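You operate a simulated robot arm through the tools that you are given. There is no shell and no other tool. Be economical: measure what you need, move in short steps, check, and stop when the job is done.

You are at the controls of a simulated robot arm. One attempt, no reset.

## Task
Take the mallet from the bail bench and put it on top of the silver medium sheet. Fetch the seam paste jar and set it in the tray. Take the grease brush and leave it on the work table. Fetch the pulley and set it on the rear ledge of the test bench. Pull the near cabinet door open. The order is free. Set down upright: mallet, seam paste jar, pulley.
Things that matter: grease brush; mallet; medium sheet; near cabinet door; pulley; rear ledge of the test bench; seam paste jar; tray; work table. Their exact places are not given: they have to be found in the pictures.

It is judged by the outcome, as a careful person would: the job done as asked, and still so three seconds after it is handed in. It fails if anything else is knocked over, pushed out of place, dropped, spilled or broken. Flat cloth is picked up by pressing the open fingertips on it (5 to 10 N) and closing them slowly along it; thin cloth reads only 2 to 8 mm in the jaws.

## Robot
A 6-joint arm with a four-finger gripper on a trunk, on a base that drives. Base frame: it is fixed to the floor where the robot stands at the start and does not move with it; the origin is under the middle of the robot, x ahead of it, y to its left, z up; the surface under the hand at the start is at about z = 850. Units: mm, degrees, N and s.
With the tool pointing down near the work surface it reaches from about 500 to 900 mm from the robot's upright axis, wherever it stands. Its first joint turns from -166.0 to 166.0 degrees. Places, roughly: grease brush [-2750, -10750, 1000]; mallet (20x6x11 cm) [800, 0, 900]; medium sheet (30x21x5 cm) [600, -2100, 900]; near cabinet door [-3900, -5600, 1200]; pulley (8x8x11 cm) [-2800, -10700, 900]; rear ledge of the test bench (159x24 cm) [-4200, -9580, 840]; seam paste jar (8x8x11 cm) [1700, -9800, 800]; tray (30x17x5 cm) [0, -10100, 600]; work table [-1000, -8300, 800]. Payload 3.43 kg.
The tool frame sits at the grasp point between the pads (the TCP): z along the fingers, y along the line on which they close. The tips reach 30 mm beyond it. The gripper opens to 120 mm. The gripper's body begins 85 mm behind the TCP.
Orientation is told as [roll, pitch, yaw] about the base's x, y, z axes, in that order, counted from this pose: with the fingers straight down and closing along the base's y, the tool's x points along the base's -x, its y along +y and its z along -z.

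## Interface
- The arm moves only by the tool send_rows. Its argument "plan" is a list of rows, each a list of 3 entries, a list of its own where there are three numbers: the closure in counts, from 0 (fully open) to 255 (shut), then the shift along the tool's x, y, z in mm, then the turn, a rotation vector about the tool's x, y, z in degrees. In form: [[hand, [x, y, z], [rx, ry, rz]], ...]. A call has 1 to 20 rows; each row is the pose to reach, as a shift and turn from the pose commanded when the call began, along the tool's axes at that moment. Each row takes 0.2 s and may step no farther than 50 mm and 8.6 degrees from the row before; otherwise, or with a gripper value out of range, the whole call is refused. A pose out of reach is approached as far as the arm can. The call stops where the force on the tool passes 40 N (or 10 N more than at its start, if that is more) or the arm is blocked; 0.2 s more then pass. Each finger halts on what it meets, pressing with about 30 N; the grip force reading is that of the motor and also rises with nothing between the fingers. The clock runs only during rows and for 0.2 s after the last one: add rows that repeat a pose to give the fingers time. It gives the time, the measured TCP pose, the force on the tool (base axes), the opening and the grip force at its end, in the units of the frame above (readings bear some noise), with the torque about the TCP (base axes, N m) and any sound that the robot's microphone picked up.
- Cameras (640 x 400 px; columns grow to the right, rows downward): "scene" is now at [56, 168, 1621.5]; the picture's right is [-0.39, -0.92, 0.00], its down [-0.62, 0.26, -0.74] and it looks along [0.68, -0.29, -0.67] (base axes); focal length 284 px, centre (320, 200). "wrist" rides on the gripper at [71, -17, -121] in the tool frame; the picture's right is [0.23, 0.97, 0.00], its down [-0.81, 0.19, -0.55] and it looks along [-0.54, 0.13, 0.83] (tool axes); focal length 275 px, centre (320, 200).
- snapshot(camera): a new picture of that camera. No time passes.
- lift_body(by): slides the trunk up (or, below 0, down) by that many mm; the arm and the scene camera ride with it, the base frame stays. It gives what a move gives, with no picture.
- drive_base(legs): drives the robot by 1 to 6 legs, each [ahead, left, turn to the left] in mm, mm and degrees, along the robot's own axes; the way and the turn of a leg run together, so that a leg with both is an arc; at most 1500 mm and 180 degrees a leg. The arm and the cameras ride along, it lands a little off, and it stops where it bumps. It gives what a move gives.
- aim_head(pan, tilt): turns the head with the scene camera to pan (to the left, within 120 degrees either way) and tilt (down, from -29 to 69), counted from straight ahead of the robot. It gives what a move gives.
- pixel_to_xyz(camera, pixels): for up to 12 pixels [column, row] of the newest picture of that camera ("zoom" is the newest enlarged one), the place [x, y, z] in the base frame of the surface seen there, good to about 2 mm. No time passes.
- inspect(camera, box): a new picture of the part [left, top, right, bottom] of that camera's present view, enlarged. No time passes.
- sign_off(): hands the job in; it is judged then, once.

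Work in short steps. Measure before you move; look again where a grasp or a placing could have gone wrong, and mend it. You have 110 turns and 82 pictures in all, those below and enlarged ones among them. Open the gripper and draw the arm clear of the work before you hand the job in, unless the task says otherwise.

The tools are called by a JSON object that holds its "fn" and its "kwargs". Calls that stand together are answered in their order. send_rows: Moves the arm, as the interface text tells. Its arguments: {"type":"object","properties":{"plan":{"type":"array","items":{"type":"array"}}},"required":["plan"]} The other tools are called the same way: lift_body (by) slides the trunk up or down; drive_base (legs) drives the base; aim_head (pan, tilt) turns the head that bears the scene camera; snapshot (camera) takes a picture; pixel_to_xyz (camera, pixels) gives the place of the surface under pixels of a picture; inspect (camera, box) takes an enlarged picture of a part of a camera's view; sign_off () hands the job in.

At the start:

```text
t: 0.0
ee_pos: [524.9, -11.3, 1133.2]
tool_rot: [0.0, 0.0, 0.1]
ft_force: [0.0, 0.5, 0.1]
moment: [0.0, -0.02, 0.01]
finger_gap: 119.9
grasp_force: 0.1
trunk travel left (down, up): [-200.0, 340.0]
robot x, y, heading: [-1.4, 0.4, -0.1]
head pan, tilt: [-22.8, 42.4]
```

scene: 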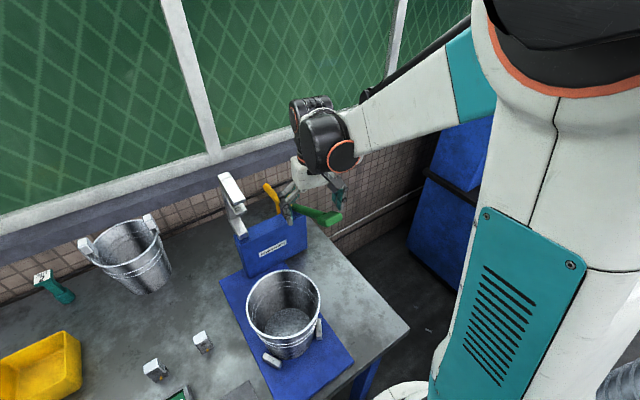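
wrist: 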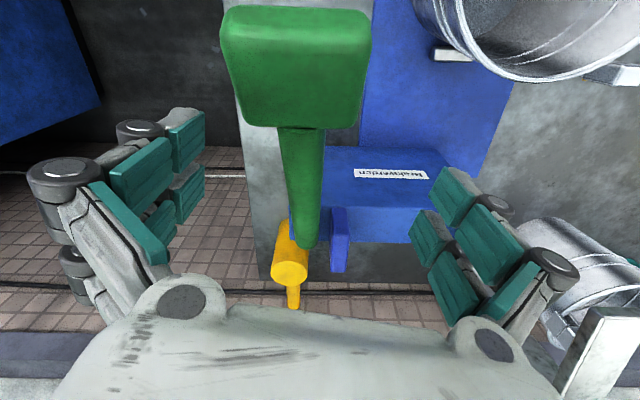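

The wrist view shows a green mallet near (300,130) above a blue box. I'll look closer and measure.

{"fn": "inspect", "kwargs": {"camera": "scene", "box": [200, 140, 400, 300]}}

{"fn": "pixel_to_xyz", "kwargs": {"camera": "wrist", "pixels": [[240, 50], [350, 50], [300, 20], [300, 110], [305, 140], [303, 180], [300, 235], [290, 270], [340, 170], [420, 190], [340, 240], [380, 225]]}}

{"fn": "pixel_to_xyz", "kwargs": {"camera": "scene", "pixels": [[310, 208], [335, 218], [270, 195], [240, 250], [300, 230], [230, 190], [236, 225], [285, 290], [300, 380], [140, 260], [55, 290]]}}

```text
2.50 times, centred on (300, 220) of scene
```

zoom: 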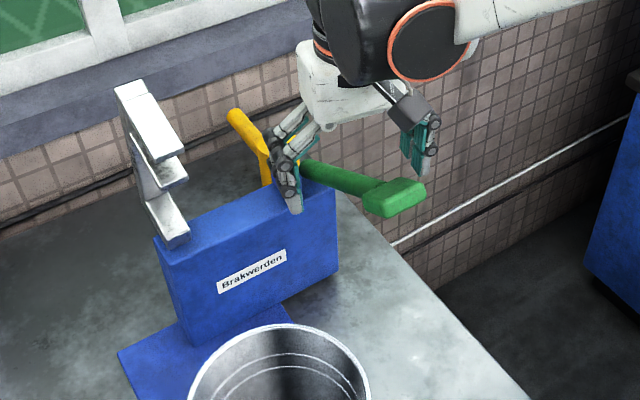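

```text
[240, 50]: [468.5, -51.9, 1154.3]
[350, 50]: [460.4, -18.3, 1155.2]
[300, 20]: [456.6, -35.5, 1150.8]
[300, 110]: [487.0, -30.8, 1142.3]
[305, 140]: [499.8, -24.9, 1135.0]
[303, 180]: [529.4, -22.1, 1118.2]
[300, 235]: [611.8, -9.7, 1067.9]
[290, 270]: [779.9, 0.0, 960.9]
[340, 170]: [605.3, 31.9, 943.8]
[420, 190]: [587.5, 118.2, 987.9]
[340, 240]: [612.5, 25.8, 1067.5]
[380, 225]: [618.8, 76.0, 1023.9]
```

```text
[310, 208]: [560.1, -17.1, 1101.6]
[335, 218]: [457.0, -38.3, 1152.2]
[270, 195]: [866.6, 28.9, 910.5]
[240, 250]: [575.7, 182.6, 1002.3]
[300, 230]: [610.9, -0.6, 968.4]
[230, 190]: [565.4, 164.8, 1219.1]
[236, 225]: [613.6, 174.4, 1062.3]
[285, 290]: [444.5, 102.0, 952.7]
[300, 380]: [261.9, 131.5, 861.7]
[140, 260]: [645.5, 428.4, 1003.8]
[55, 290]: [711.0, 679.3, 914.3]
```

The green thing is a lever of the blue press, standing between my fingers; the yellow object at about (780..867, 0..29) is probably the mallet. I go straight up to clear the lever, and look.

{"fn": "send_rows", "kwargs": {"plan": [[0, [0, 0, -40], [0, 0, 0]], [0, [0, 0, -80], [0, 0, 0]], [0, [0, 0, -120], [0, 0, 0]], [0, [0, 0, -160], [0, 0, 0]], [0, [0, 0, -160], [0, 0, 0]]]}}

{"fn": "aim_head", "kwargs": {"pan": -5, "tilt": 40}}

{"fn": "snapshot", "kwargs": {"camera": "scene"}}

{"fn": "snapshot", "kwargs": {"camera": "wrist"}}

```text
t: 1.2
ee_pos: [526.5, -12.5, 1291.2]
tool_rot: [0.0, 0.0, 0.1]
ft_force: [-0.8, -0.3, 0.5]
moment: [-0.01, 0.0, 0.01]
finger_gap: 120.1
grasp_force: 0.1
trunk travel left (down, up): [-200.0, 340.0]
robot x, y, heading: [-0.4, -0.4, -0.1]
head pan, tilt: [-22.8, 42.4]
```

```text
t: 2.0
ee_pos: [524.8, -11.1, 1291.4]
tool_rot: [0.0, 0.0, 0.0]
ft_force: [0.4, 0.6, 0.6]
moment: [-0.03, 0.03, -0.01]
finger_gap: 120.1
grasp_force: 0.2
trunk travel left (down, up): [-200.0, 340.0]
robot x, y, heading: [-0.9, 2.3, 0.1]
head pan, tilt: [-5.0, 40.0]
```

```text
78 pictures are left
```

scene: 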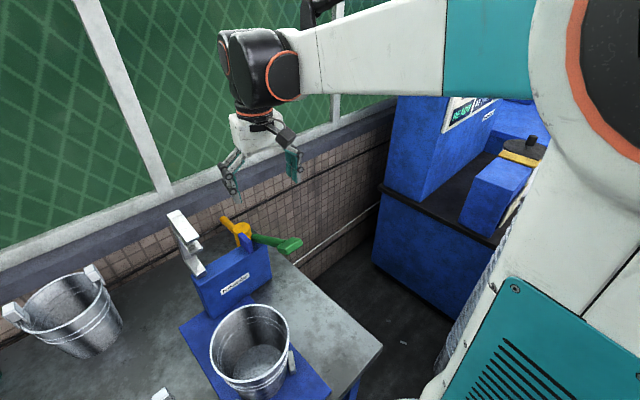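

```text
77 pictures are left
```

wrist: 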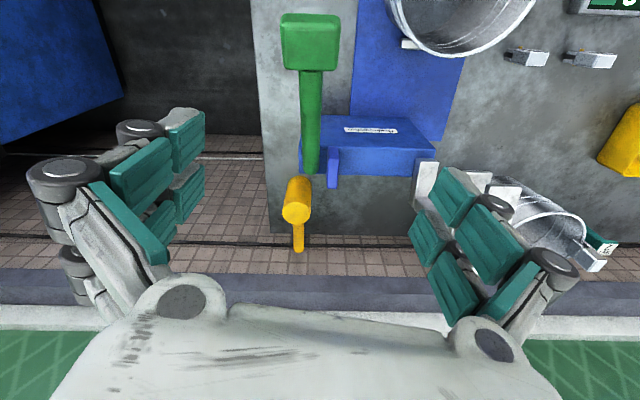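

The yellow mallet is standing behind the press; I zoom in on it.

{"fn": "inspect", "kwargs": {"camera": "wrist", "box": [240, 150, 360, 260]}}

{"fn": "pixel_to_xyz", "kwargs": {"camera": "wrist", "pixels": [[298, 180], [285, 195], [310, 195], [297, 210], [297, 222], [298, 230], [299, 240], [299, 249], [333, 180], [250, 230], [320, 242], [332, 155]]}}

{"fn": "inspect", "kwargs": {"camera": "scene", "box": [170, 190, 330, 290]}}

{"fn": "pixel_to_xyz", "kwargs": {"camera": "scene", "pixels": [[226, 221], [232, 227], [240, 229], [246, 229], [240, 237], [246, 240], [215, 245], [260, 245]]}}

```text
3.64 times, centred on (300, 205) of wrist
```

zoom: 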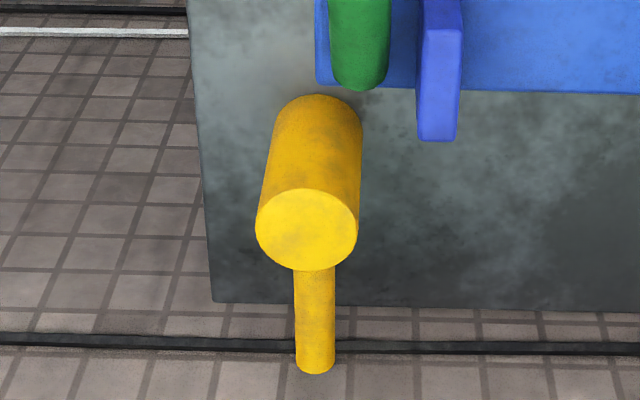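

```text
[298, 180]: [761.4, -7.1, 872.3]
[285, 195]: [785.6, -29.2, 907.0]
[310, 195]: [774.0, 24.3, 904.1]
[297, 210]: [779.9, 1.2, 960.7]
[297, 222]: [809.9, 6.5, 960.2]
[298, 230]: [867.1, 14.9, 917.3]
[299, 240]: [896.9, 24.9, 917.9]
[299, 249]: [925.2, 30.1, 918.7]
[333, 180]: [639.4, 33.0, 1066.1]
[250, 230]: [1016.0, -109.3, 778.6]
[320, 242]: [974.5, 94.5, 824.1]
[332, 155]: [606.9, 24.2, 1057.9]
```

```text
4.00 times, centred on (250, 240) of scene
```

zoom: 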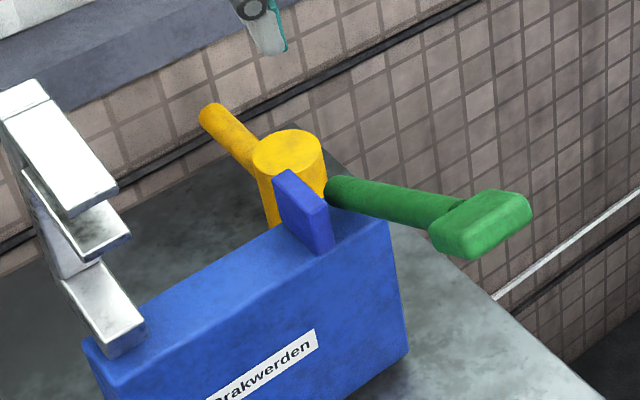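

```text
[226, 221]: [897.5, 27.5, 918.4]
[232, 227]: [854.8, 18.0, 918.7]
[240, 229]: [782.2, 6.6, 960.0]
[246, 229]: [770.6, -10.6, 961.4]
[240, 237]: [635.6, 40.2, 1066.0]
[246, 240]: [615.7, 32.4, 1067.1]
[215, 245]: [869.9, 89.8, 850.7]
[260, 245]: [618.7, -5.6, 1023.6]
```

The mallet stands on its head: head centre ≈ (785,1), top z 960, ø60, handle level pointing +x. I move above it at height and check arm clearance over the press.

{"fn": "send_rows", "kwargs": {"plan": [[0, [-45, 2, 0], [0, 0, 0]], [0, [-90, 4, 0], [0, 0, 0]], [0, [-135, 6, 0], [0, 0, 0]], [0, [-180, 8, 0], [0, 0, 0]], [0, [-225, 10, 0], [0, 0, 0]], [0, [-259, 12, 0], [0, 0, 0]], [0, [-259, 12, 45], [0, 0, 0]], [0, [-259, 12, 90], [0, 0, 0]], [0, [-259, 12, 135], [0, 0, 0]], [0, [-259, 12, 180], [0, 0, 0]], [0, [-259, 12, 200], [0, 0, 0]]]}}

{"fn": "snapshot", "kwargs": {"camera": "scene"}}

```text
t: 4.4
ee_pos: [785.3, -1.1, 1090.8]
tool_rot: [0.0, -0.1, 0.0]
ft_force: [0.4, 0.5, 0.0]
moment: [0.02, -0.01, -0.01]
finger_gap: 120.1
grasp_force: 0.0
trunk travel left (down, up): [-200.0, 340.0]
robot x, y, heading: [-2.5, -2.8, -0.0]
head pan, tilt: [-5.0, 40.0]
```

```text
74 pictures are left
```

scene: 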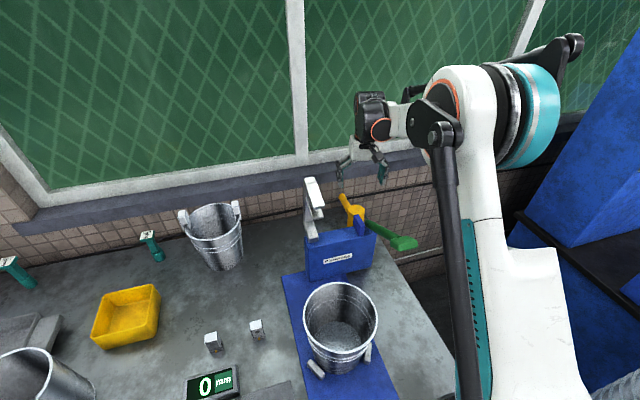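

I measure the forearm's and elbow's height against the lever and press.

{"fn": "pixel_to_xyz", "kwargs": {"camera": "scene", "pixels": [[398, 136], [415, 140], [440, 130], [398, 108], [372, 140], [360, 150], [445, 200], [485, 215], [403, 242], [371, 236], [343, 198], [352, 208]]}}

{"fn": "snapshot", "kwargs": {"camera": "wrist"}}

```text
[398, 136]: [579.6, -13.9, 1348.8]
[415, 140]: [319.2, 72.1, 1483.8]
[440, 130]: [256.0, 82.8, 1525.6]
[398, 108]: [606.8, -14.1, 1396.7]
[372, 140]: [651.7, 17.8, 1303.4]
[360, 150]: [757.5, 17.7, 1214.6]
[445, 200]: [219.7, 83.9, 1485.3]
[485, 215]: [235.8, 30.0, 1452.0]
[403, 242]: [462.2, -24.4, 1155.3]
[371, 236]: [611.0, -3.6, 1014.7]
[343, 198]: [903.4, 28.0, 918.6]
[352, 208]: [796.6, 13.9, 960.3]
```

```text
73 pictures are left
```

wrist: 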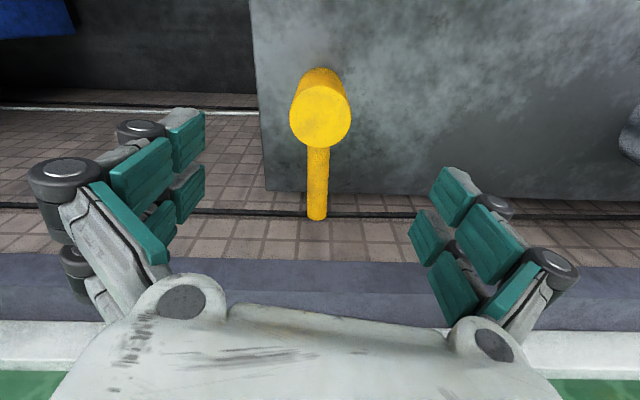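

Clearance will be ~70 mm over the lever after descending. I go down 166 mm around the head and close.

{"fn": "send_rows", "kwargs": {"plan": [[0, [-2, 3, 40], [0, 0, 0]], [0, [-2, 3, 80], [0, 0, 0]], [0, [-2, 3, 120], [0, 0, 0]], [0, [-2, 3, 150], [0, 0, 0]], [0, [-2, 3, 168], [0, 0, 0]], [0, [-2, 3, 168], [0, 0, 0]], [255, [-2, 3, 168], [0, 0, 0]], [255, [-2, 3, 168], [0, 0, 0]], [255, [-2, 3, 168], [0, 0, 0]], [255, [-2, 3, 168], [0, 0, 0]]]}}

```text
t: 6.6
ee_pos: [786.4, 1.2, 924.5]
tool_rot: [0.0, 0.1, 0.0]
ft_force: [0.0, -6.3, 10.0]
moment: [-0.25, 0.07, -0.02]
finger_gap: 56.8
grasp_force: 30.3
trunk travel left (down, up): [-200.0, 340.0]
robot x, y, heading: [-1.2, -2.5, -0.1]
head pan, tilt: [-5.0, 40.0]
```

Grip holds at 56.8 mm. Lift straight up well above the lever.

{"fn": "send_rows", "kwargs": {"plan": [[255, [0, 0, -15], [0, 0, 0]], [255, [0, 0, -45], [0, 0, 0]], [255, [0, 0, -85], [0, 0, 0]], [255, [0, 0, -125], [0, 0, 0]], [255, [0, 0, -165], [0, 0, 0]], [255, [0, 0, -205], [0, 0, 0]], [255, [0, 0, -245], [0, 0, 0]], [255, [0, 0, -285], [0, 0, 0]], [255, [0, 0, -325], [0, 0, 0]], [255, [0, 0, -360], [0, 0, 0]], [255, [0, 0, -360], [0, 0, 0]]]}}

{"fn": "snapshot", "kwargs": {"camera": "wrist"}}

```text
t: 9.0
ee_pos: [787.7, 3.8, 1284.4]
tool_rot: [-0.1, 0.0, 0.0]
ft_force: [-0.3, 0.2, -3.8]
moment: [-0.02, 0.04, -0.02]
finger_gap: 56.8
grasp_force: 29.7
trunk travel left (down, up): [-200.0, 340.0]
robot x, y, heading: [0.2, 3.6, 0.1]
head pan, tilt: [-5.0, 40.0]
```

```text
72 pictures are left
```

wrist: 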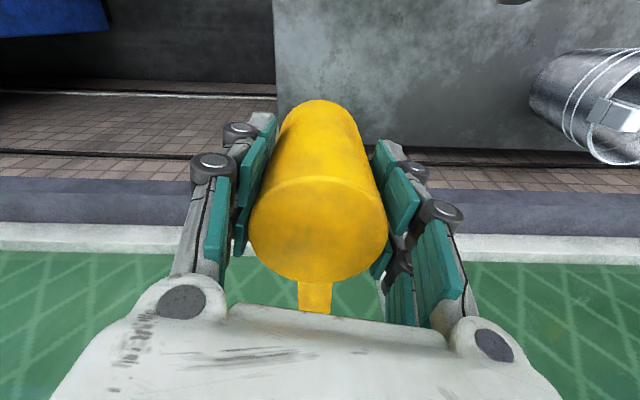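

Mallet held. I retract over the lever and look to the right for the sheet and the way.

{"fn": "send_rows", "kwargs": {"plan": [[255, [45, 0, 0], [0, 0, 0]], [255, [90, 0, 0], [0, 0, 0]], [255, [135, 0, 0], [0, 0, 0]], [255, [180, 0, 0], [0, 0, 0]], [255, [225, 0, 0], [0, 0, 0]], [255, [262, 0, 0], [0, 0, 0]], [255, [262, 0, 0], [0, 0, 0]]]}}

{"fn": "aim_head", "kwargs": {"pan": -80, "tilt": 25}}

{"fn": "snapshot", "kwargs": {"camera": "scene"}}

{"fn": "aim_head", "kwargs": {"pan": -118, "tilt": 20}}

{"fn": "snapshot", "kwargs": {"camera": "scene"}}

```text
t: 10.6
ee_pos: [525.5, 1.9, 1284.7]
tool_rot: [0.0, 0.1, 0.0]
ft_force: [-0.7, -0.3, -3.1]
moment: [0.0, 0.06, 0.04]
finger_gap: 56.6
grasp_force: 30.0
trunk travel left (down, up): [-200.0, 340.0]
robot x, y, heading: [4.6, 0.7, 0.1]
head pan, tilt: [-5.0, 40.0]
```

```text
t: 12.1
ee_pos: [523.8, 3.1, 1284.9]
tool_rot: [0.1, 0.0, 0.0]
ft_force: [-0.3, -0.6, -3.4]
moment: [-0.02, 0.05, 0.0]
finger_gap: 56.5
grasp_force: 29.7
trunk travel left (down, up): [-200.0, 340.0]
robot x, y, heading: [-0.6, 1.7, -0.1]
head pan, tilt: [-80.0, 25.0]
```

```text
71 pictures are left
```

scene: 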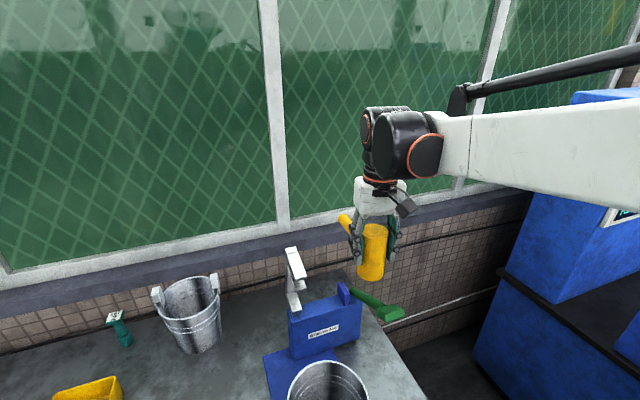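

```text
t: 13.1
ee_pos: [525.2, 3.2, 1284.8]
tool_rot: [0.0, 0.1, 0.0]
ft_force: [1.3, 0.0, -3.5]
moment: [-0.03, 0.01, 0.0]
finger_gap: 56.8
grasp_force: 29.8
trunk travel left (down, up): [-200.0, 340.0]
robot x, y, heading: [-1.4, 0.5, 0.1]
head pan, tilt: [-118.0, 20.0]
```

```text
70 pictures are left
```

scene: 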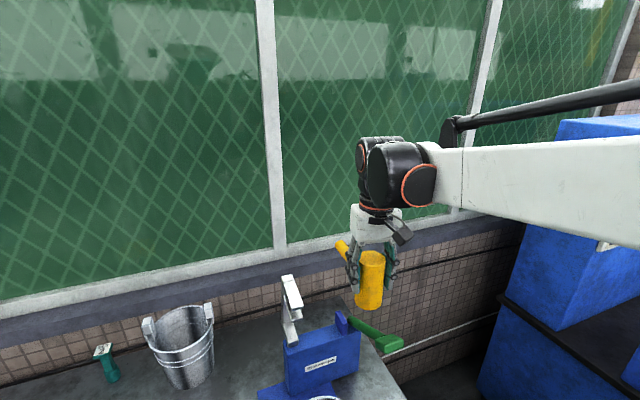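

The scene picture did not turn with the reported pan (still facing the press). I try once more to understand the head.

{"fn": "aim_head", "kwargs": {"pan": -70, "tilt": 30}}

{"fn": "snapshot", "kwargs": {"camera": "scene"}}

{"fn": "pixel_to_xyz", "kwargs": {"camera": "scene", "pixels": [[320, 200], [300, 300], [320, 350], [100, 380], [600, 300]]}}

```text
t: 14.3
ee_pos: [524.4, 2.0, 1284.6]
tool_rot: [0.0, -0.1, 0.0]
ft_force: [0.2, 0.6, -3.9]
moment: [-0.03, 0.05, -0.02]
finger_gap: 56.8
grasp_force: 30.2
trunk travel left (down, up): [-200.0, 340.0]
robot x, y, heading: [0.3, -0.4, 0.0]
head pan, tilt: [-70.0, 30.0]
```

```text
69 pictures are left
```

scene: 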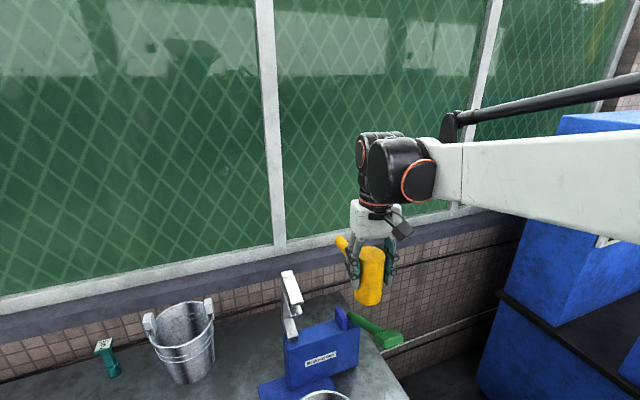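

```text
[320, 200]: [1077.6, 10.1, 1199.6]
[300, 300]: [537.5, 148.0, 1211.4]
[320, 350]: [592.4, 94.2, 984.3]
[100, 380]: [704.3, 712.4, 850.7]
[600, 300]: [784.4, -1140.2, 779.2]
```

The centre ray puts the real camera at about pan −9°, tilt 22°, not as commanded. I test the other direction to learn the pattern.

{"fn": "aim_head", "kwargs": {"pan": 60, "tilt": 30}}

{"fn": "snapshot", "kwargs": {"camera": "scene"}}

{"fn": "pixel_to_xyz", "kwargs": {"camera": "scene", "pixels": [[320, 200], [320, 350]]}}

```text
t: 16.4
ee_pos: [524.6, 3.0, 1284.5]
tool_rot: [0.0, 0.0, 0.1]
ft_force: [1.0, -0.7, -3.9]
moment: [-0.02, 0.06, 0.01]
finger_gap: 56.5
grasp_force: 30.1
trunk travel left (down, up): [-200.0, 340.0]
robot x, y, heading: [-1.2, 0.7, -0.1]
head pan, tilt: [60.0, 30.0]
```

```text
68 pictures are left
```

scene: 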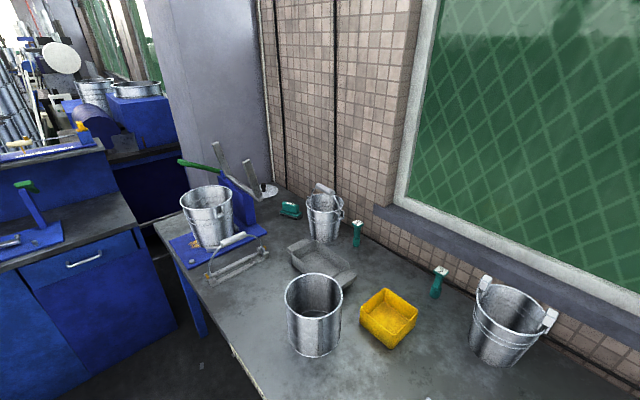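

```text
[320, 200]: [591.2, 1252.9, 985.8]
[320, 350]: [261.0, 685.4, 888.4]
```

Left pan works; to the right the arm evidently blocks it. Looking behind to learn the room.

{"fn": "aim_head", "kwargs": {"pan": 119, "tilt": 20}}

{"fn": "snapshot", "kwargs": {"camera": "scene"}}

{"fn": "pixel_to_xyz", "kwargs": {"camera": "scene", "pixels": [[320, 200], [100, 250], [200, 300], [320, 350], [450, 300], [550, 250], [50, 350], [600, 350]]}}

```text
t: 17.7
ee_pos: [524.8, 2.5, 1285.2]
tool_rot: [0.0, 0.1, 0.0]
ft_force: [-0.1, 0.3, -2.8]
moment: [-0.03, 0.08, 0.0]
finger_gap: 56.7
grasp_force: 29.9
trunk travel left (down, up): [-200.0, 340.0]
robot x, y, heading: [-1.0, 3.1, -0.3]
head pan, tilt: [119.0, 20.0]
```

```text
67 pictures are left
```

scene: 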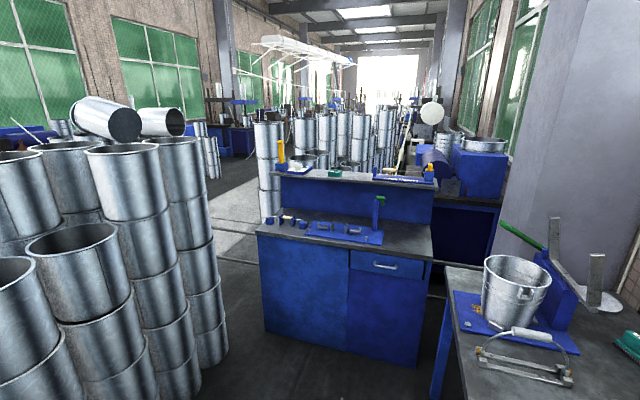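

```text
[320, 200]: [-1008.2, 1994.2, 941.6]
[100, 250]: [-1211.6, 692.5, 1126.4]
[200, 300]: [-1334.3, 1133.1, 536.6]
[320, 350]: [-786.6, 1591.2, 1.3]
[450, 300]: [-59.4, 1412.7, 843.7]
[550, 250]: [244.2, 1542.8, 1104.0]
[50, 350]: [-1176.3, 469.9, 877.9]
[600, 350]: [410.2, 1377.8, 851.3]
```

Bucket stacks stand behind-left; I turn the robot right in place by 60° (sweep radius ~700 looks free) and look.

{"fn": "drive_base", "kwargs": {"legs": [[0, 0, -60]]}}

{"fn": "aim_head", "kwargs": {"pan": 10, "tilt": 25}}

{"fn": "snapshot", "kwargs": {"camera": "scene"}}

{"fn": "snapshot", "kwargs": {"camera": "wrist"}}

{"fn": "pixel_to_xyz", "kwargs": {"camera": "scene", "pixels": [[320, 200], [100, 250], [200, 300], [320, 350], [450, 300], [550, 250], [50, 350], [600, 350]]}}

```text
t: 20.7
ee_pos: [267.1, -451.5, 1285.8]
tool_rot: [0.0, 0.0, -59.6]
ft_force: [-0.6, -0.1, -4.5]
moment: [0.06, 0.03, -0.04]
finger_gap: 56.8
grasp_force: 30.4
trunk travel left (down, up): [-200.0, 340.0]
robot x, y, heading: [2.5, -1.9, -59.2]
head pan, tilt: [119.0, 20.0]
```

```text
t: 22.6
ee_pos: [266.9, -451.7, 1284.7]
tool_rot: [0.1, 0.0, -59.5]
ft_force: [-0.6, 0.1, -4.2]
moment: [0.04, 0.01, 0.0]
finger_gap: 56.7
grasp_force: 29.5
trunk travel left (down, up): [-200.0, 340.0]
robot x, y, heading: [0.6, -2.6, -59.5]
head pan, tilt: [10.0, 25.0]
```

```text
66 pictures are left
```

scene: 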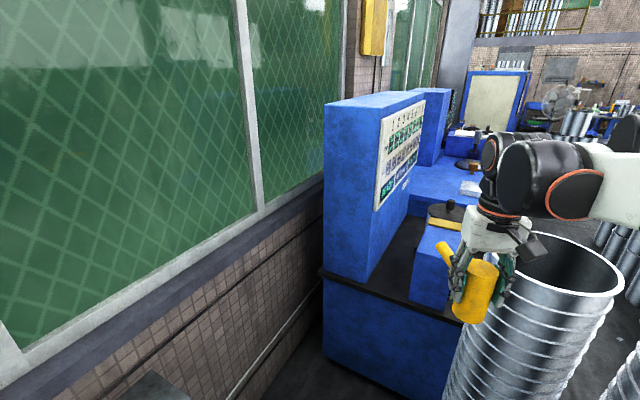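

```text
65 pictures are left
```

wrist: 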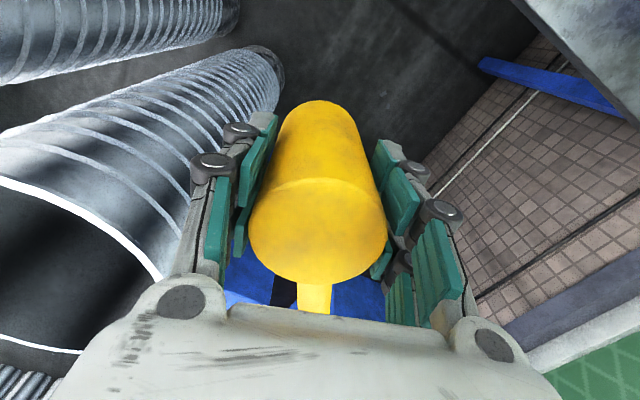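

```text
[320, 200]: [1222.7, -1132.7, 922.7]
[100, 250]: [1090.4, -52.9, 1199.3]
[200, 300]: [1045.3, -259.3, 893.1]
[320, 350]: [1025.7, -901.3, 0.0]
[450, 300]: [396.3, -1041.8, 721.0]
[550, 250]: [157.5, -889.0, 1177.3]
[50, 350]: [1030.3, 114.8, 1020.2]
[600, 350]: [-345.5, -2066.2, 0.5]
```

Tall ribbed pipes stand close ahead (pixel 550,270). I measure pipes and the machine.

{"fn": "pixel_to_xyz", "kwargs": {"camera": "scene", "pixels": [[520, 262], [622, 285], [590, 340], [560, 235], [620, 240], [610, 215], [475, 345], [630, 300], [470, 190], [460, 212], [430, 260], [440, 360]]}}

{"fn": "inspect", "kwargs": {"camera": "scene", "box": [400, 60, 640, 260]}}

{"fn": "aim_head", "kwargs": {"pan": -25, "tilt": 30}}

{"fn": "snapshot", "kwargs": {"camera": "scene"}}

```text
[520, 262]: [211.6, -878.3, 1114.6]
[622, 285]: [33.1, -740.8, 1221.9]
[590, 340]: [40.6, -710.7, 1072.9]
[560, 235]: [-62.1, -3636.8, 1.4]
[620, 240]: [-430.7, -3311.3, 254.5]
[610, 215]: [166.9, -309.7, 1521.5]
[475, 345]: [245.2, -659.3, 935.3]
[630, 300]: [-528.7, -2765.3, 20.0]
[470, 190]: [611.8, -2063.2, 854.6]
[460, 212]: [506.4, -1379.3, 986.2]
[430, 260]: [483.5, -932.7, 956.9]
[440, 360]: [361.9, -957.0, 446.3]
```

```text
2.00 times, centred on (520, 160) of scene
```

zoom: 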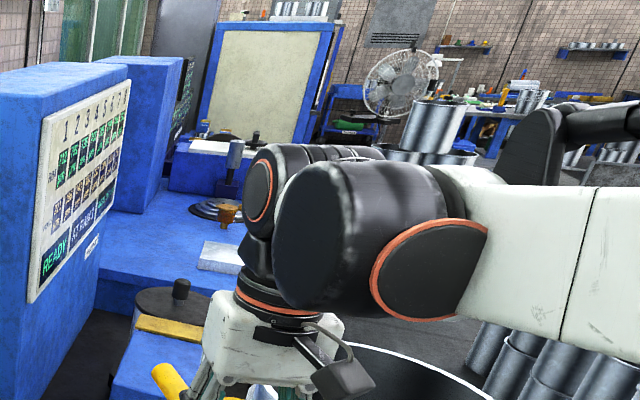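

```text
t: 23.6
ee_pos: [266.4, -452.1, 1284.9]
tool_rot: [0.0, 0.0, -59.7]
ft_force: [0.5, -1.6, -3.4]
moment: [0.07, 0.03, 0.01]
finger_gap: 56.6
grasp_force: 29.8
trunk travel left (down, up): [-200.0, 340.0]
robot x, y, heading: [1.7, -1.3, -59.7]
head pan, tilt: [-25.0, 30.0]
```

```text
63 pictures are left
```

scene: 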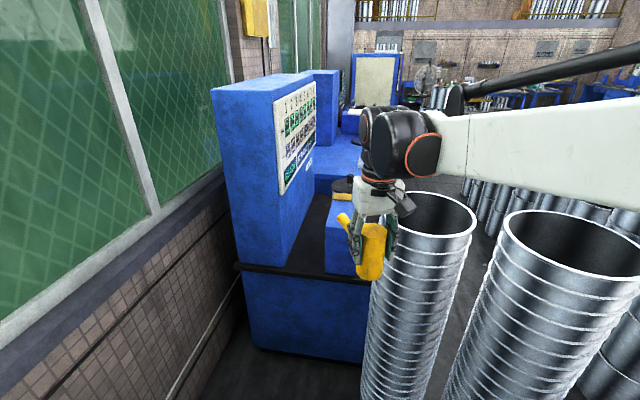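

I measure the pipes' rims and the floor beyond to choose a route.

{"fn": "pixel_to_xyz", "kwargs": {"camera": "scene", "pixels": [[400, 215], [476, 225], [440, 235], [505, 225], [639, 265], [600, 278], [560, 210], [485, 215], [480, 260], [600, 395], [560, 380], [475, 190]]}}

{"fn": "drive_base", "kwargs": {"legs": [[0, 0, -15]]}}

{"fn": "aim_head", "kwargs": {"pan": -60, "tilt": 30}}

{"fn": "snapshot", "kwargs": {"camera": "scene"}}

```text
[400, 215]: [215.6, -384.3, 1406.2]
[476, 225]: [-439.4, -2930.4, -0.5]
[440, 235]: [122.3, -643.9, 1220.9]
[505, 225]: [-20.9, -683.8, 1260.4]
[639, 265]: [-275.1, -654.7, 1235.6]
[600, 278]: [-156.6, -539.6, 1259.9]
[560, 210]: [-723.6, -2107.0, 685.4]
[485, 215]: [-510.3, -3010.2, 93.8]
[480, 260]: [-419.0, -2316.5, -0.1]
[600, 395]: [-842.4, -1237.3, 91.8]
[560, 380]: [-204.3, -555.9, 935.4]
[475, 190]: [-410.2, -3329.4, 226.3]
```

```text
t: 24.9
ee_pos: [139.4, -506.2, 1284.1]
tool_rot: [-0.1, 0.0, -74.7]
ft_force: [-0.3, 0.0, -3.8]
moment: [0.04, 0.02, -0.03]
finger_gap: 56.8
grasp_force: 29.9
trunk travel left (down, up): [-200.0, 340.0]
robot x, y, heading: [-1.1, 2.0, -74.7]
head pan, tilt: [-25.0, 30.0]
```

```text
t: 25.9
ee_pos: [140.1, -505.7, 1285.1]
tool_rot: [0.0, 0.0, -74.7]
ft_force: [0.0, -0.1, -3.3]
moment: [0.06, 0.03, -0.01]
finger_gap: 56.6
grasp_force: 30.0
trunk travel left (down, up): [-200.0, 340.0]
robot x, y, heading: [-0.9, 3.8, -74.7]
head pan, tilt: [-60.0, 30.0]
```

```text
62 pictures are left
```

scene: 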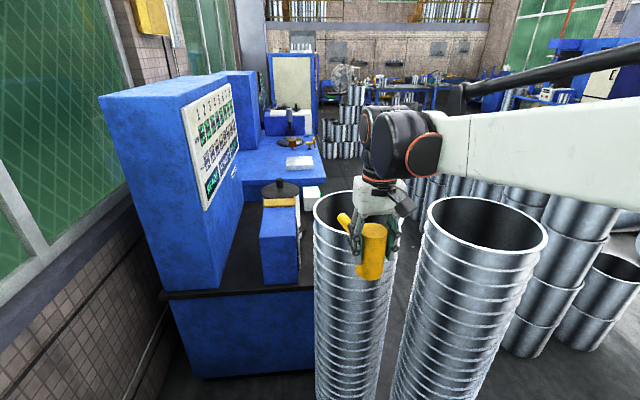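

Mallet is near the pipe tops (z 1221–1260); I raise the trunk 250 mm, then turn right further and look at the aisle.

{"fn": "lift_body", "kwargs": {"by": 250}}

{"fn": "drive_base", "kwargs": {"legs": [[0, 0, -60]]}}

{"fn": "aim_head", "kwargs": {"pan": 0, "tilt": 35}}

{"fn": "snapshot", "kwargs": {"camera": "scene"}}

{"fn": "pixel_to_xyz", "kwargs": {"camera": "scene", "pixels": [[320, 200], [100, 250], [200, 300], [320, 350], [450, 300], [550, 250], [50, 350], [600, 350], [200, 200], [400, 380], [20, 200], [100, 350]]}}

```text
t: 28.5
ee_pos: [140.7, -505.4, 1534.6]
tool_rot: [0.0, 0.1, -74.7]
ft_force: [-0.8, -0.6, -3.7]
moment: [0.06, 0.04, -0.01]
finger_gap: 56.6
grasp_force: 29.8
trunk travel left (down, up): [-450.0, 90.0]
robot x, y, heading: [-4.1, -1.8, -74.7]
head pan, tilt: [-60.0, 30.0]
```

```text
t: 31.5
ee_pos: [-366.3, -375.8, 1535.4]
tool_rot: [0.1, 0.1, -134.4]
ft_force: [0.7, 0.1, -3.4]
moment: [0.05, -0.03, 0.05]
finger_gap: 56.4
grasp_force: 29.9
trunk travel left (down, up): [-450.0, 90.0]
robot x, y, heading: [-1.7, 0.1, -134.5]
head pan, tilt: [-60.0, 30.0]
```

```text
t: 32.8
ee_pos: [-366.2, -376.7, 1534.1]
tool_rot: [0.0, -0.1, -134.4]
ft_force: [0.8, -0.3, -3.1]
moment: [0.05, -0.01, 0.01]
finger_gap: 57.0
grasp_force: 30.3
trunk travel left (down, up): [-450.0, 90.0]
robot x, y, heading: [-0.9, -1.3, -134.5]
head pan, tilt: [0.0, 35.0]
```

```text
61 pictures are left
```

scene: 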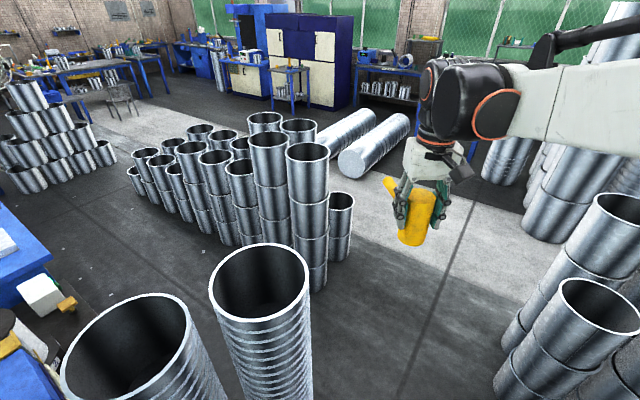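

```text
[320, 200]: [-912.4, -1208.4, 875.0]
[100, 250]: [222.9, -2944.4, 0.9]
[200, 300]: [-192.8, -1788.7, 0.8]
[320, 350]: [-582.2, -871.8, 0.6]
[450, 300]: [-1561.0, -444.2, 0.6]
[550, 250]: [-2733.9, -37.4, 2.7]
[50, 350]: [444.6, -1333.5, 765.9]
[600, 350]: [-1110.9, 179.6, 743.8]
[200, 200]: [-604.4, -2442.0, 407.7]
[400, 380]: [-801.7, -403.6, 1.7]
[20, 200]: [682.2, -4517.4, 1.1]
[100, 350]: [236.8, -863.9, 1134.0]
```

Good overview: an aisle runs between the pipes and the clump of buckets. I measure its borders.

{"fn": "pixel_to_xyz", "kwargs": {"camera": "scene", "pixels": [[302, 292], [275, 248], [232, 246], [200, 228], [170, 215], [135, 190], [310, 330], [217, 290], [48, 260], [5, 240], [20, 305], [350, 262]]}}

{"fn": "inspect", "kwargs": {"camera": "scene", "box": [0, 200, 200, 400]}}

```text
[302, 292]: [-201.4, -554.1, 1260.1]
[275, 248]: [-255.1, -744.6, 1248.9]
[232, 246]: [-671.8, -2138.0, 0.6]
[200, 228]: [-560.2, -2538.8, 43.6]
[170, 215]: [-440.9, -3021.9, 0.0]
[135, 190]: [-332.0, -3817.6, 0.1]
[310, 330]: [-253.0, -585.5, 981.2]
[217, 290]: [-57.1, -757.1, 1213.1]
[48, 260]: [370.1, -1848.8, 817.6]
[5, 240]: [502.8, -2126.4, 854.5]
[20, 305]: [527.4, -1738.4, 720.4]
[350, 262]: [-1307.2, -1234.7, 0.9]
```

```text
2.00 times, centred on (100, 300) of scene
```

zoom: 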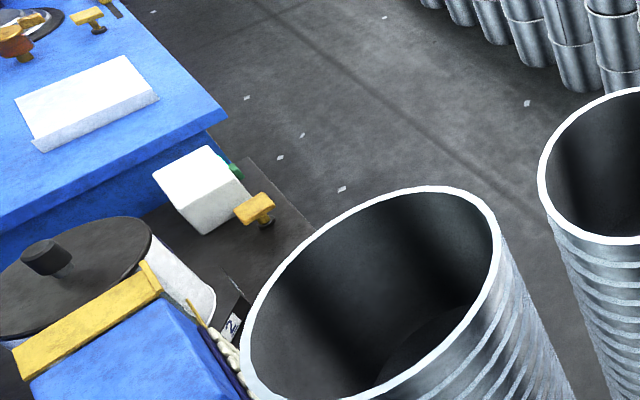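

Route: (0,0)→(−580,−350)→(−540,−980)→(−150,−1600)→(−50,−2100), keeping the present heading. First two legs.

{"fn": "drive_base", "kwargs": {"legs": [[656, -168, 0], [421, 470, 0]]}}

```text
t: 39.7
ee_pos: [-895.9, -1360.0, 1535.4]
tool_rot: [0.0, 0.0, -134.3]
ft_force: [-0.2, -0.3, -3.6]
moment: [0.06, -0.03, 0.03]
finger_gap: 56.5
grasp_force: 29.7
trunk travel left (down, up): [-450.0, 90.0]
robot x, y, heading: [-528.7, -982.7, -134.3]
head pan, tilt: [0.0, 35.0]
```

{"fn": "drive_base", "kwargs": {"legs": [[177, 702, 0], [288, 421, 0], [0, 0, 134]]}}

{"fn": "aim_head", "kwargs": {"pan": 0, "tilt": 50}}

{"fn": "snapshot", "kwargs": {"camera": "scene"}}

{"fn": "snapshot", "kwargs": {"camera": "wrist"}}

```text
t: 51.8
ee_pos: [478.2, -2089.0, 1535.6]
tool_rot: [-0.1, -0.1, 0.4]
ft_force: [0.1, 0.4, -3.1]
moment: [-0.02, 0.07, -0.01]
finger_gap: 57.1
grasp_force: 30.1
trunk travel left (down, up): [-450.0, 90.0]
robot x, y, heading: [-45.3, -2096.3, 0.5]
head pan, tilt: [0.0, 35.0]
```

```text
t: 52.5
ee_pos: [478.7, -2088.1, 1534.1]
tool_rot: [0.0, 0.1, 0.5]
ft_force: [-0.4, -0.4, -3.2]
moment: [0.01, 0.04, 0.01]
finger_gap: 56.8
grasp_force: 29.9
trunk travel left (down, up): [-450.0, 90.0]
robot x, y, heading: [-45.1, -2092.4, 0.4]
head pan, tilt: [0.0, 50.0]
```

```text
59 pictures are left
```

scene: 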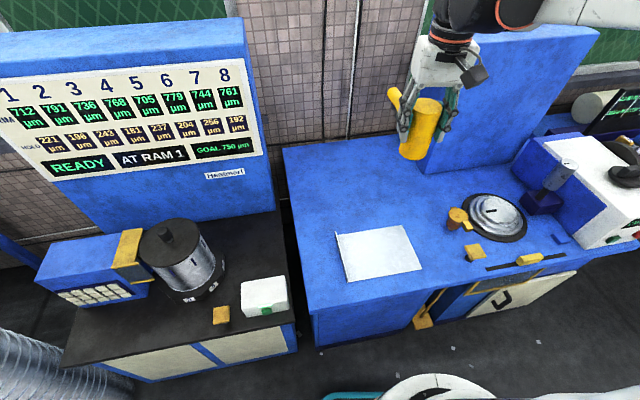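

```text
58 pictures are left
```

wrist: 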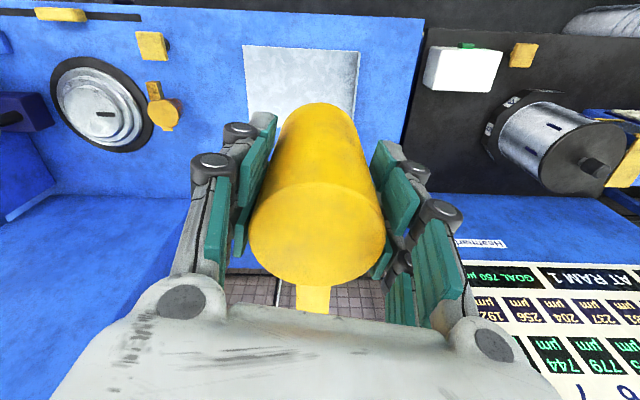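

The silver sheet is at scene pixels (337..423, 226..280). I measure corners.

{"fn": "pixel_to_xyz", "kwargs": {"camera": "scene", "pixels": [[338, 237], [404, 228], [420, 268], [349, 279], [380, 250], [345, 260], [360, 237], [400, 262], [320, 250], [440, 250], [335, 233], [380, 300]]}}

{"fn": "inspect", "kwargs": {"camera": "scene", "box": [300, 200, 460, 300]}}

```text
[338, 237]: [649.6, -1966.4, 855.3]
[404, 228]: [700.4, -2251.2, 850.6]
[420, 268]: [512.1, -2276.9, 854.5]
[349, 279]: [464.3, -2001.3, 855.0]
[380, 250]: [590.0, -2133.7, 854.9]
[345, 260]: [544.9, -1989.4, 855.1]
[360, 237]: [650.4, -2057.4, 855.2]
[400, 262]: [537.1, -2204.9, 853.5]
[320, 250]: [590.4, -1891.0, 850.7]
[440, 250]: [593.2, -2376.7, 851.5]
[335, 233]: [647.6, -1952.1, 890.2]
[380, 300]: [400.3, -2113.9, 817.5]
```

```text
4.00 times, centred on (380, 250) of scene
```

zoom: 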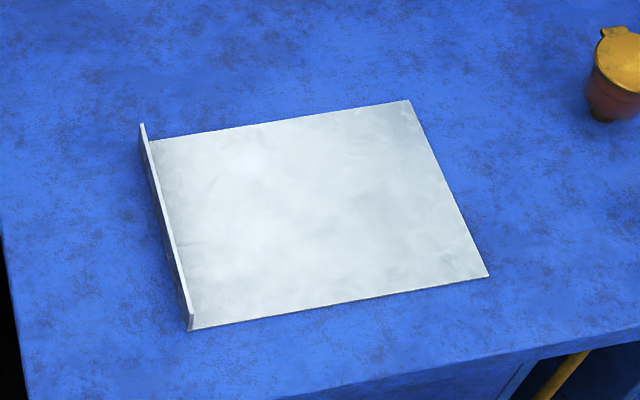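

Sheet: flat at z 855 with a flange on its left edge (y≈−1960..−2000); long axis runs along −y. I lower the trunk, turn the mallet so its handle lies along the sheet's length, and go above it.

{"fn": "lift_body", "kwargs": {"by": -250}}

{"fn": "send_rows", "kwargs": {"plan": [[255, [-10, 3, 0], [0, 0, 8]], [255, [-20, 6, 0], [0, 0, 16]], [255, [-30, 9, 0], [0, 0, 24]], [255, [-40, 12, 0], [0, 0, 32]], [255, [-50, 15, 0], [0, 0, 40]], [255, [-60, 18, 0], [0, 0, 48]], [255, [-70, 22, 0], [0, 0, 56]], [255, [-80, 26, 0], [0, 0, 64]], [255, [-90, 30, 0], [0, 0, 72]], [255, [-92, 33, 0], [0, 0, 80]], [255, [-92, 33, 0], [0, 0, 88]], [255, [-92, 33, 50], [0, 0, 90]], [255, [-92, 33, 100], [0, 0, 90]], [255, [-92, 33, 150], [0, 0, 90]], [255, [-92, 33, 200], [0, 0, 90]], [255, [-92, 33, 250], [0, 0, 90]], [255, [-92, 33, 290], [0, 0, 90]], [255, [-92, 33, 290], [0, 0, 90]]]}}

{"fn": "snapshot", "kwargs": {"camera": "scene"}}

```text
t: 55.1
ee_pos: [478.0, -2088.1, 1284.7]
tool_rot: [0.0, 0.0, 0.4]
ft_force: [-0.6, 0.7, -4.0]
moment: [0.0, 0.03, 0.0]
finger_gap: 56.6
grasp_force: 30.3
trunk travel left (down, up): [-200.0, 340.0]
robot x, y, heading: [-48.5, -2094.5, 0.6]
head pan, tilt: [0.0, 50.0]
```

```text
t: 58.9
ee_pos: [571.0, -2055.5, 993.4]
tool_rot: [0.0, 0.1, -89.6]
ft_force: [0.4, 0.2, -3.8]
moment: [0.07, 0.01, 0.01]
finger_gap: 56.9
grasp_force: 30.0
trunk travel left (down, up): [-200.0, 340.0]
robot x, y, heading: [-48.4, -2095.0, 0.3]
head pan, tilt: [0.0, 50.0]
```

```text
56 pictures are left
```

scene: 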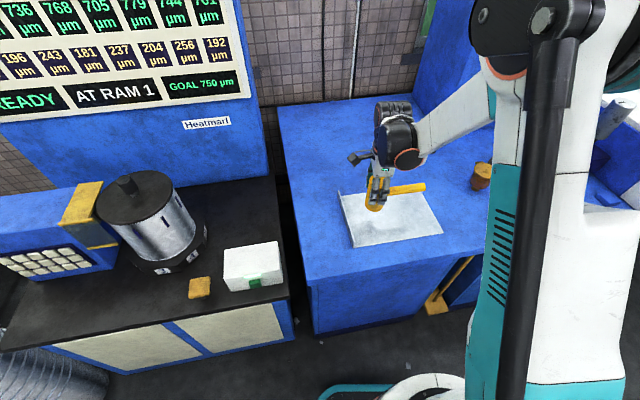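

Well placed over the sheet. Lower to z≈929 gently.

{"fn": "send_rows", "kwargs": {"plan": [[255, [0, 0, 30], [0, 0, 0]], [255, [0, 0, 50], [0, 0, 0]], [255, [0, 0, 58], [0, 0, 0]], [255, [0, 0, 62], [0, 0, 0]], [255, [0, 0, 64], [0, 0, 0]], [255, [0, 0, 65], [0, 0, 0]]]}}

```text
t: 60.3
ee_pos: [570.9, -2054.1, 930.2]
tool_rot: [0.0, 0.0, -89.6]
ft_force: [-0.1, 0.1, -4.4]
moment: [0.07, 0.01, 0.02]
finger_gap: 56.7
grasp_force: 29.8
trunk travel left (down, up): [-200.0, 340.0]
robot x, y, heading: [-43.6, -2096.5, 0.3]
head pan, tilt: [0.0, 50.0]
```

{"fn": "send_rows", "kwargs": {"plan": [[255, [0, 0, 1], [0, 0, 0]], [255, [0, 0, 2], [0, 0, 0]], [255, [0, 0, 3], [0, 0, 0]], [255, [0, 0, 3], [0, 0, 0]]]}}

```text
t: 61.3
ee_pos: [569.1, -2054.3, 928.3]
tool_rot: [0.0, 0.0, -89.6]
ft_force: [10.4, 3.5, 33.6]
moment: [-0.33, -0.91, 0.22]
finger_gap: 57.0
grasp_force: 29.8
trunk travel left (down, up): [-200.0, 340.0]
robot x, y, heading: [-40.7, -2095.4, 0.3]
head pan, tilt: [0.0, 50.0]
```

Contact at 33 N; ease 1 mm, open gently and rise.

{"fn": "send_rows", "kwargs": {"plan": [[255, [0, 0, -1.5], [0, 0, 0]], [110, [0, 0, -1.5], [0, 0, 0]], [60, [0, 0, -1.5], [0, 0, 0]], [20, [0, 0, -1.5], [0, 0, 0]], [0, [0, 0, -1.5], [0, 0, 0]], [0, [0, 0, -1.5], [0, 0, 0]], [0, [0, 0, -30], [0, 0, 0]], [0, [0, 0, -70], [0, 0, 0]], [0, [0, 0, -120], [0, 0, 0]], [0, [0, 0, -170], [0, 0, 0]], [0, [0, 0, -220], [0, 0, 0]], [0, [0, 0, -270], [0, 0, 0]], [0, [0, 0, -320], [0, 0, 0]], [0, [0, 0, -350], [0, 0, 0]]]}}

{"fn": "snapshot", "kwargs": {"camera": "scene"}}

```text
t: 64.3
ee_pos: [569.1, -2054.3, 1278.0]
tool_rot: [0.0, 0.0, -89.6]
ft_force: [0.3, 0.2, 0.6]
moment: [-0.02, -0.01, -0.02]
finger_gap: 120.0
grasp_force: 0.0
trunk travel left (down, up): [-200.0, 340.0]
robot x, y, heading: [-46.9, -2097.2, 0.6]
head pan, tilt: [0.0, 50.0]
```

```text
55 pictures are left
```

scene: 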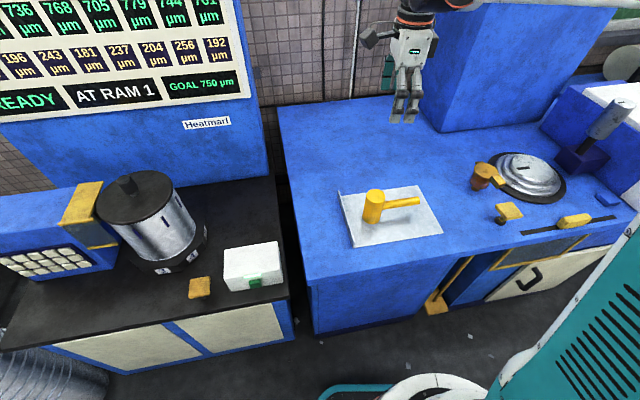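

Mallet is standing on the sheet. I fold the arm back, turn to face −y, and look ahead.

{"fn": "send_rows", "kwargs": {"plan": [[0, [0, -10, 0], [0, 0, -8]], [0, [0, -20, 0], [0, 0, -16]], [0, [0, -30, 0], [0, 0, -24]], [0, [0, -40, 0], [0, 0, -32]], [0, [0, -50, 0], [0, 0, -40]], [0, [0, -60, 0], [0, 0, -48]], [0, [0, -70, 0], [0, 0, -56]], [0, [0, -80, 0], [0, 0, -64]], [0, [-10, -85, 0], [0, 0, -72]], [0, [-20, -85, 0], [0, 0, -80]], [0, [-30, -85, 0], [0, 0, -88]], [0, [-40, -85, 0], [0, 0, -90]]]}}

{"fn": "drive_base", "kwargs": {"legs": [[0, 0, -90]]}}

{"fn": "aim_head", "kwargs": {"pan": 15, "tilt": 22}}

{"fn": "snapshot", "kwargs": {"camera": "scene"}}

{"fn": "pixel_to_xyz", "kwargs": {"camera": "scene", "pixels": [[320, 200], [100, 250], [200, 300], [320, 350], [450, 300], [400, 230], [250, 180], [320, 150], [400, 180], [200, 230], [300, 270], [350, 230]]}}

```text
t: 66.9
ee_pos: [485.9, -2096.6, 1278.0]
tool_rot: [0.1, 0.0, 0.5]
ft_force: [-0.4, -0.6, -1.1]
moment: [-0.01, 0.02, 0.05]
finger_gap: 120.0
grasp_force: 0.0
trunk travel left (down, up): [-200.0, 340.0]
robot x, y, heading: [-43.5, -2093.7, 0.3]
head pan, tilt: [0.0, 50.0]
```

```text
t: 71.1
ee_pos: [-41.7, -2625.9, 1277.7]
tool_rot: [0.1, 0.0, -89.1]
ft_force: [-0.1, -0.3, 0.6]
moment: [-0.02, 0.01, 0.01]
finger_gap: 120.1
grasp_force: 0.0
trunk travel left (down, up): [-200.0, 340.0]
robot x, y, heading: [-42.7, -2096.4, -89.2]
head pan, tilt: [0.0, 50.0]
```

```text
t: 72.0
ee_pos: [-42.9, -2627.5, 1277.8]
tool_rot: [0.0, 0.0, -89.0]
ft_force: [0.3, 0.5, -0.4]
moment: [-0.01, 0.01, 0.01]
finger_gap: 120.0
grasp_force: 0.1
trunk travel left (down, up): [-200.0, 340.0]
robot x, y, heading: [-44.1, -2094.6, -89.0]
head pan, tilt: [15.0, 22.0]
```

```text
54 pictures are left
```

scene: 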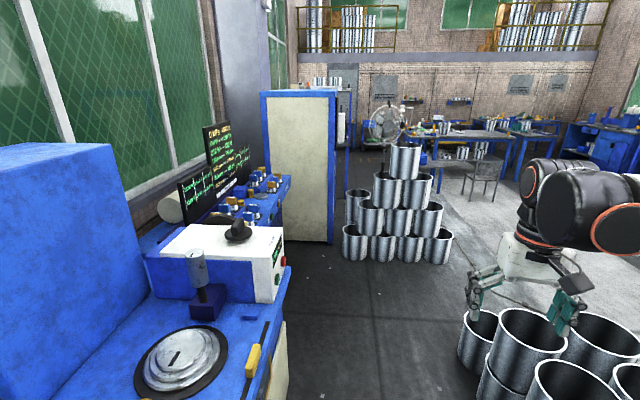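

```text
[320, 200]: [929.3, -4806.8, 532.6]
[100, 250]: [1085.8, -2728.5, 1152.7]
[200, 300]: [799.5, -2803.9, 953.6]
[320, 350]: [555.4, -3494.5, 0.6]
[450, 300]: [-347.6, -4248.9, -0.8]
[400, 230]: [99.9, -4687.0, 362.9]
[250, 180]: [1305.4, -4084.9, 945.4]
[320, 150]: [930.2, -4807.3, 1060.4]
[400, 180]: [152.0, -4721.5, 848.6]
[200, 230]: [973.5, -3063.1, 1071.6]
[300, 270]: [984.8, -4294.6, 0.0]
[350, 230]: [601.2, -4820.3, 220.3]
```

I measure the gaps around the pyramid and the far tables.

{"fn": "pixel_to_xyz", "kwargs": {"camera": "scene", "pixels": [[455, 250], [345, 255], [470, 270], [475, 365], [485, 195], [520, 190], [430, 140], [510, 140], [380, 125], [330, 240], [425, 180], [560, 140]]}}

{"fn": "inspect", "kwargs": {"camera": "scene", "box": [320, 60, 640, 260]}}

```text
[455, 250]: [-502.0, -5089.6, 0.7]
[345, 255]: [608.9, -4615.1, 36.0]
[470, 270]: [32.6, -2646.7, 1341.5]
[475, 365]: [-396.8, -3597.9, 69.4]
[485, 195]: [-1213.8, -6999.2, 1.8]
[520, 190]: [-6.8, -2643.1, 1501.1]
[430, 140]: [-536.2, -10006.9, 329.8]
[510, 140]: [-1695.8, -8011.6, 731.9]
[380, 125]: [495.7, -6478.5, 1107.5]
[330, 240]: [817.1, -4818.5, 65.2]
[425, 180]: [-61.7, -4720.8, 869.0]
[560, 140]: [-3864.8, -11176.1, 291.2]
```

```text
2.00 times, centred on (480, 160) of scene
```

zoom: 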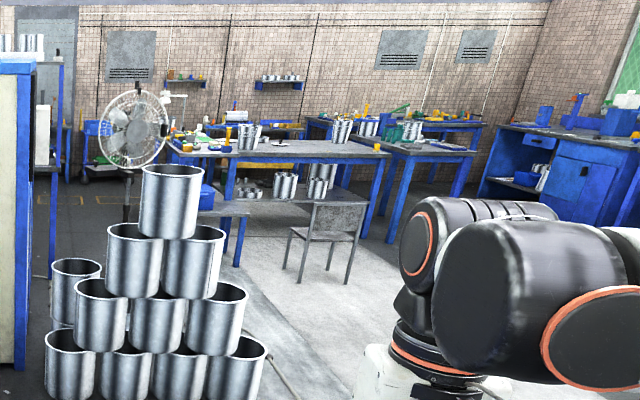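

Drive to about (100,−3550), turn toward the gap and look.

{"fn": "drive_base", "kwargs": {"legs": [[1455, 125, 0], [0, 0, -30]]}}

{"fn": "aim_head", "kwargs": {"pan": 10, "tilt": 28}}

{"fn": "snapshot", "kwargs": {"camera": "scene"}}

{"fn": "pixel_to_xyz", "kwargs": {"camera": "scene", "pixels": [[320, 200], [320, 300], [320, 350], [250, 250], [250, 300], [200, 250], [400, 250], [400, 350], [300, 150], [350, 120], [150, 300], [380, 200]]}}

```text
t: 80.8
ee_pos: [-143.0, -4015.4, 1277.4]
tool_rot: [0.0, -0.1, -118.4]
ft_force: [0.6, 0.9, 0.4]
moment: [0.01, -0.01, -0.01]
finger_gap: 120.3
grasp_force: 0.0
trunk travel left (down, up): [-200.0, 340.0]
robot x, y, heading: [117.0, -3546.5, -118.4]
head pan, tilt: [15.0, 22.0]
```

```text
t: 81.5
ee_pos: [-142.7, -4015.6, 1277.6]
tool_rot: [0.0, 0.0, -118.5]
ft_force: [-0.7, 0.2, 0.8]
moment: [-0.01, 0.0, 0.0]
finger_gap: 120.1
grasp_force: 0.0
trunk travel left (down, up): [-200.0, 340.0]
robot x, y, heading: [118.3, -3549.8, -118.6]
head pan, tilt: [10.0, 28.0]
```

```text
52 pictures are left
```

scene: 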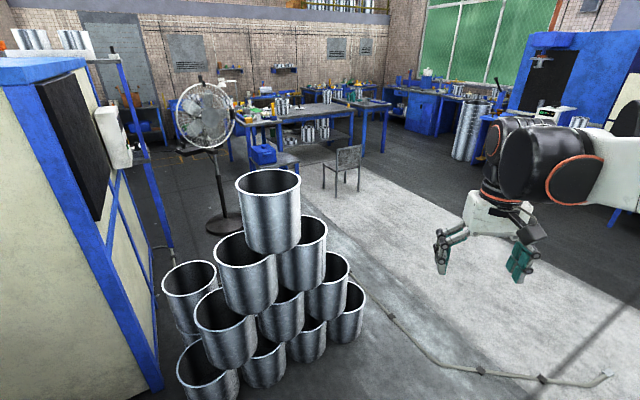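

```text
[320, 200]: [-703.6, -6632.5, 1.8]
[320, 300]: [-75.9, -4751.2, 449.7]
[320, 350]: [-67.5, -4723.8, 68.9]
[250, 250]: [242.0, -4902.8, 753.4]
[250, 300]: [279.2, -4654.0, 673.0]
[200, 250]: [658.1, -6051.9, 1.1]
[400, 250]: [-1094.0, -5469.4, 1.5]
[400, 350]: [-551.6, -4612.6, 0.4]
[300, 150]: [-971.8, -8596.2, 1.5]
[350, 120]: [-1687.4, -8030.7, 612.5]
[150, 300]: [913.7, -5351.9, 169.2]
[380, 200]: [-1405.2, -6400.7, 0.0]
```

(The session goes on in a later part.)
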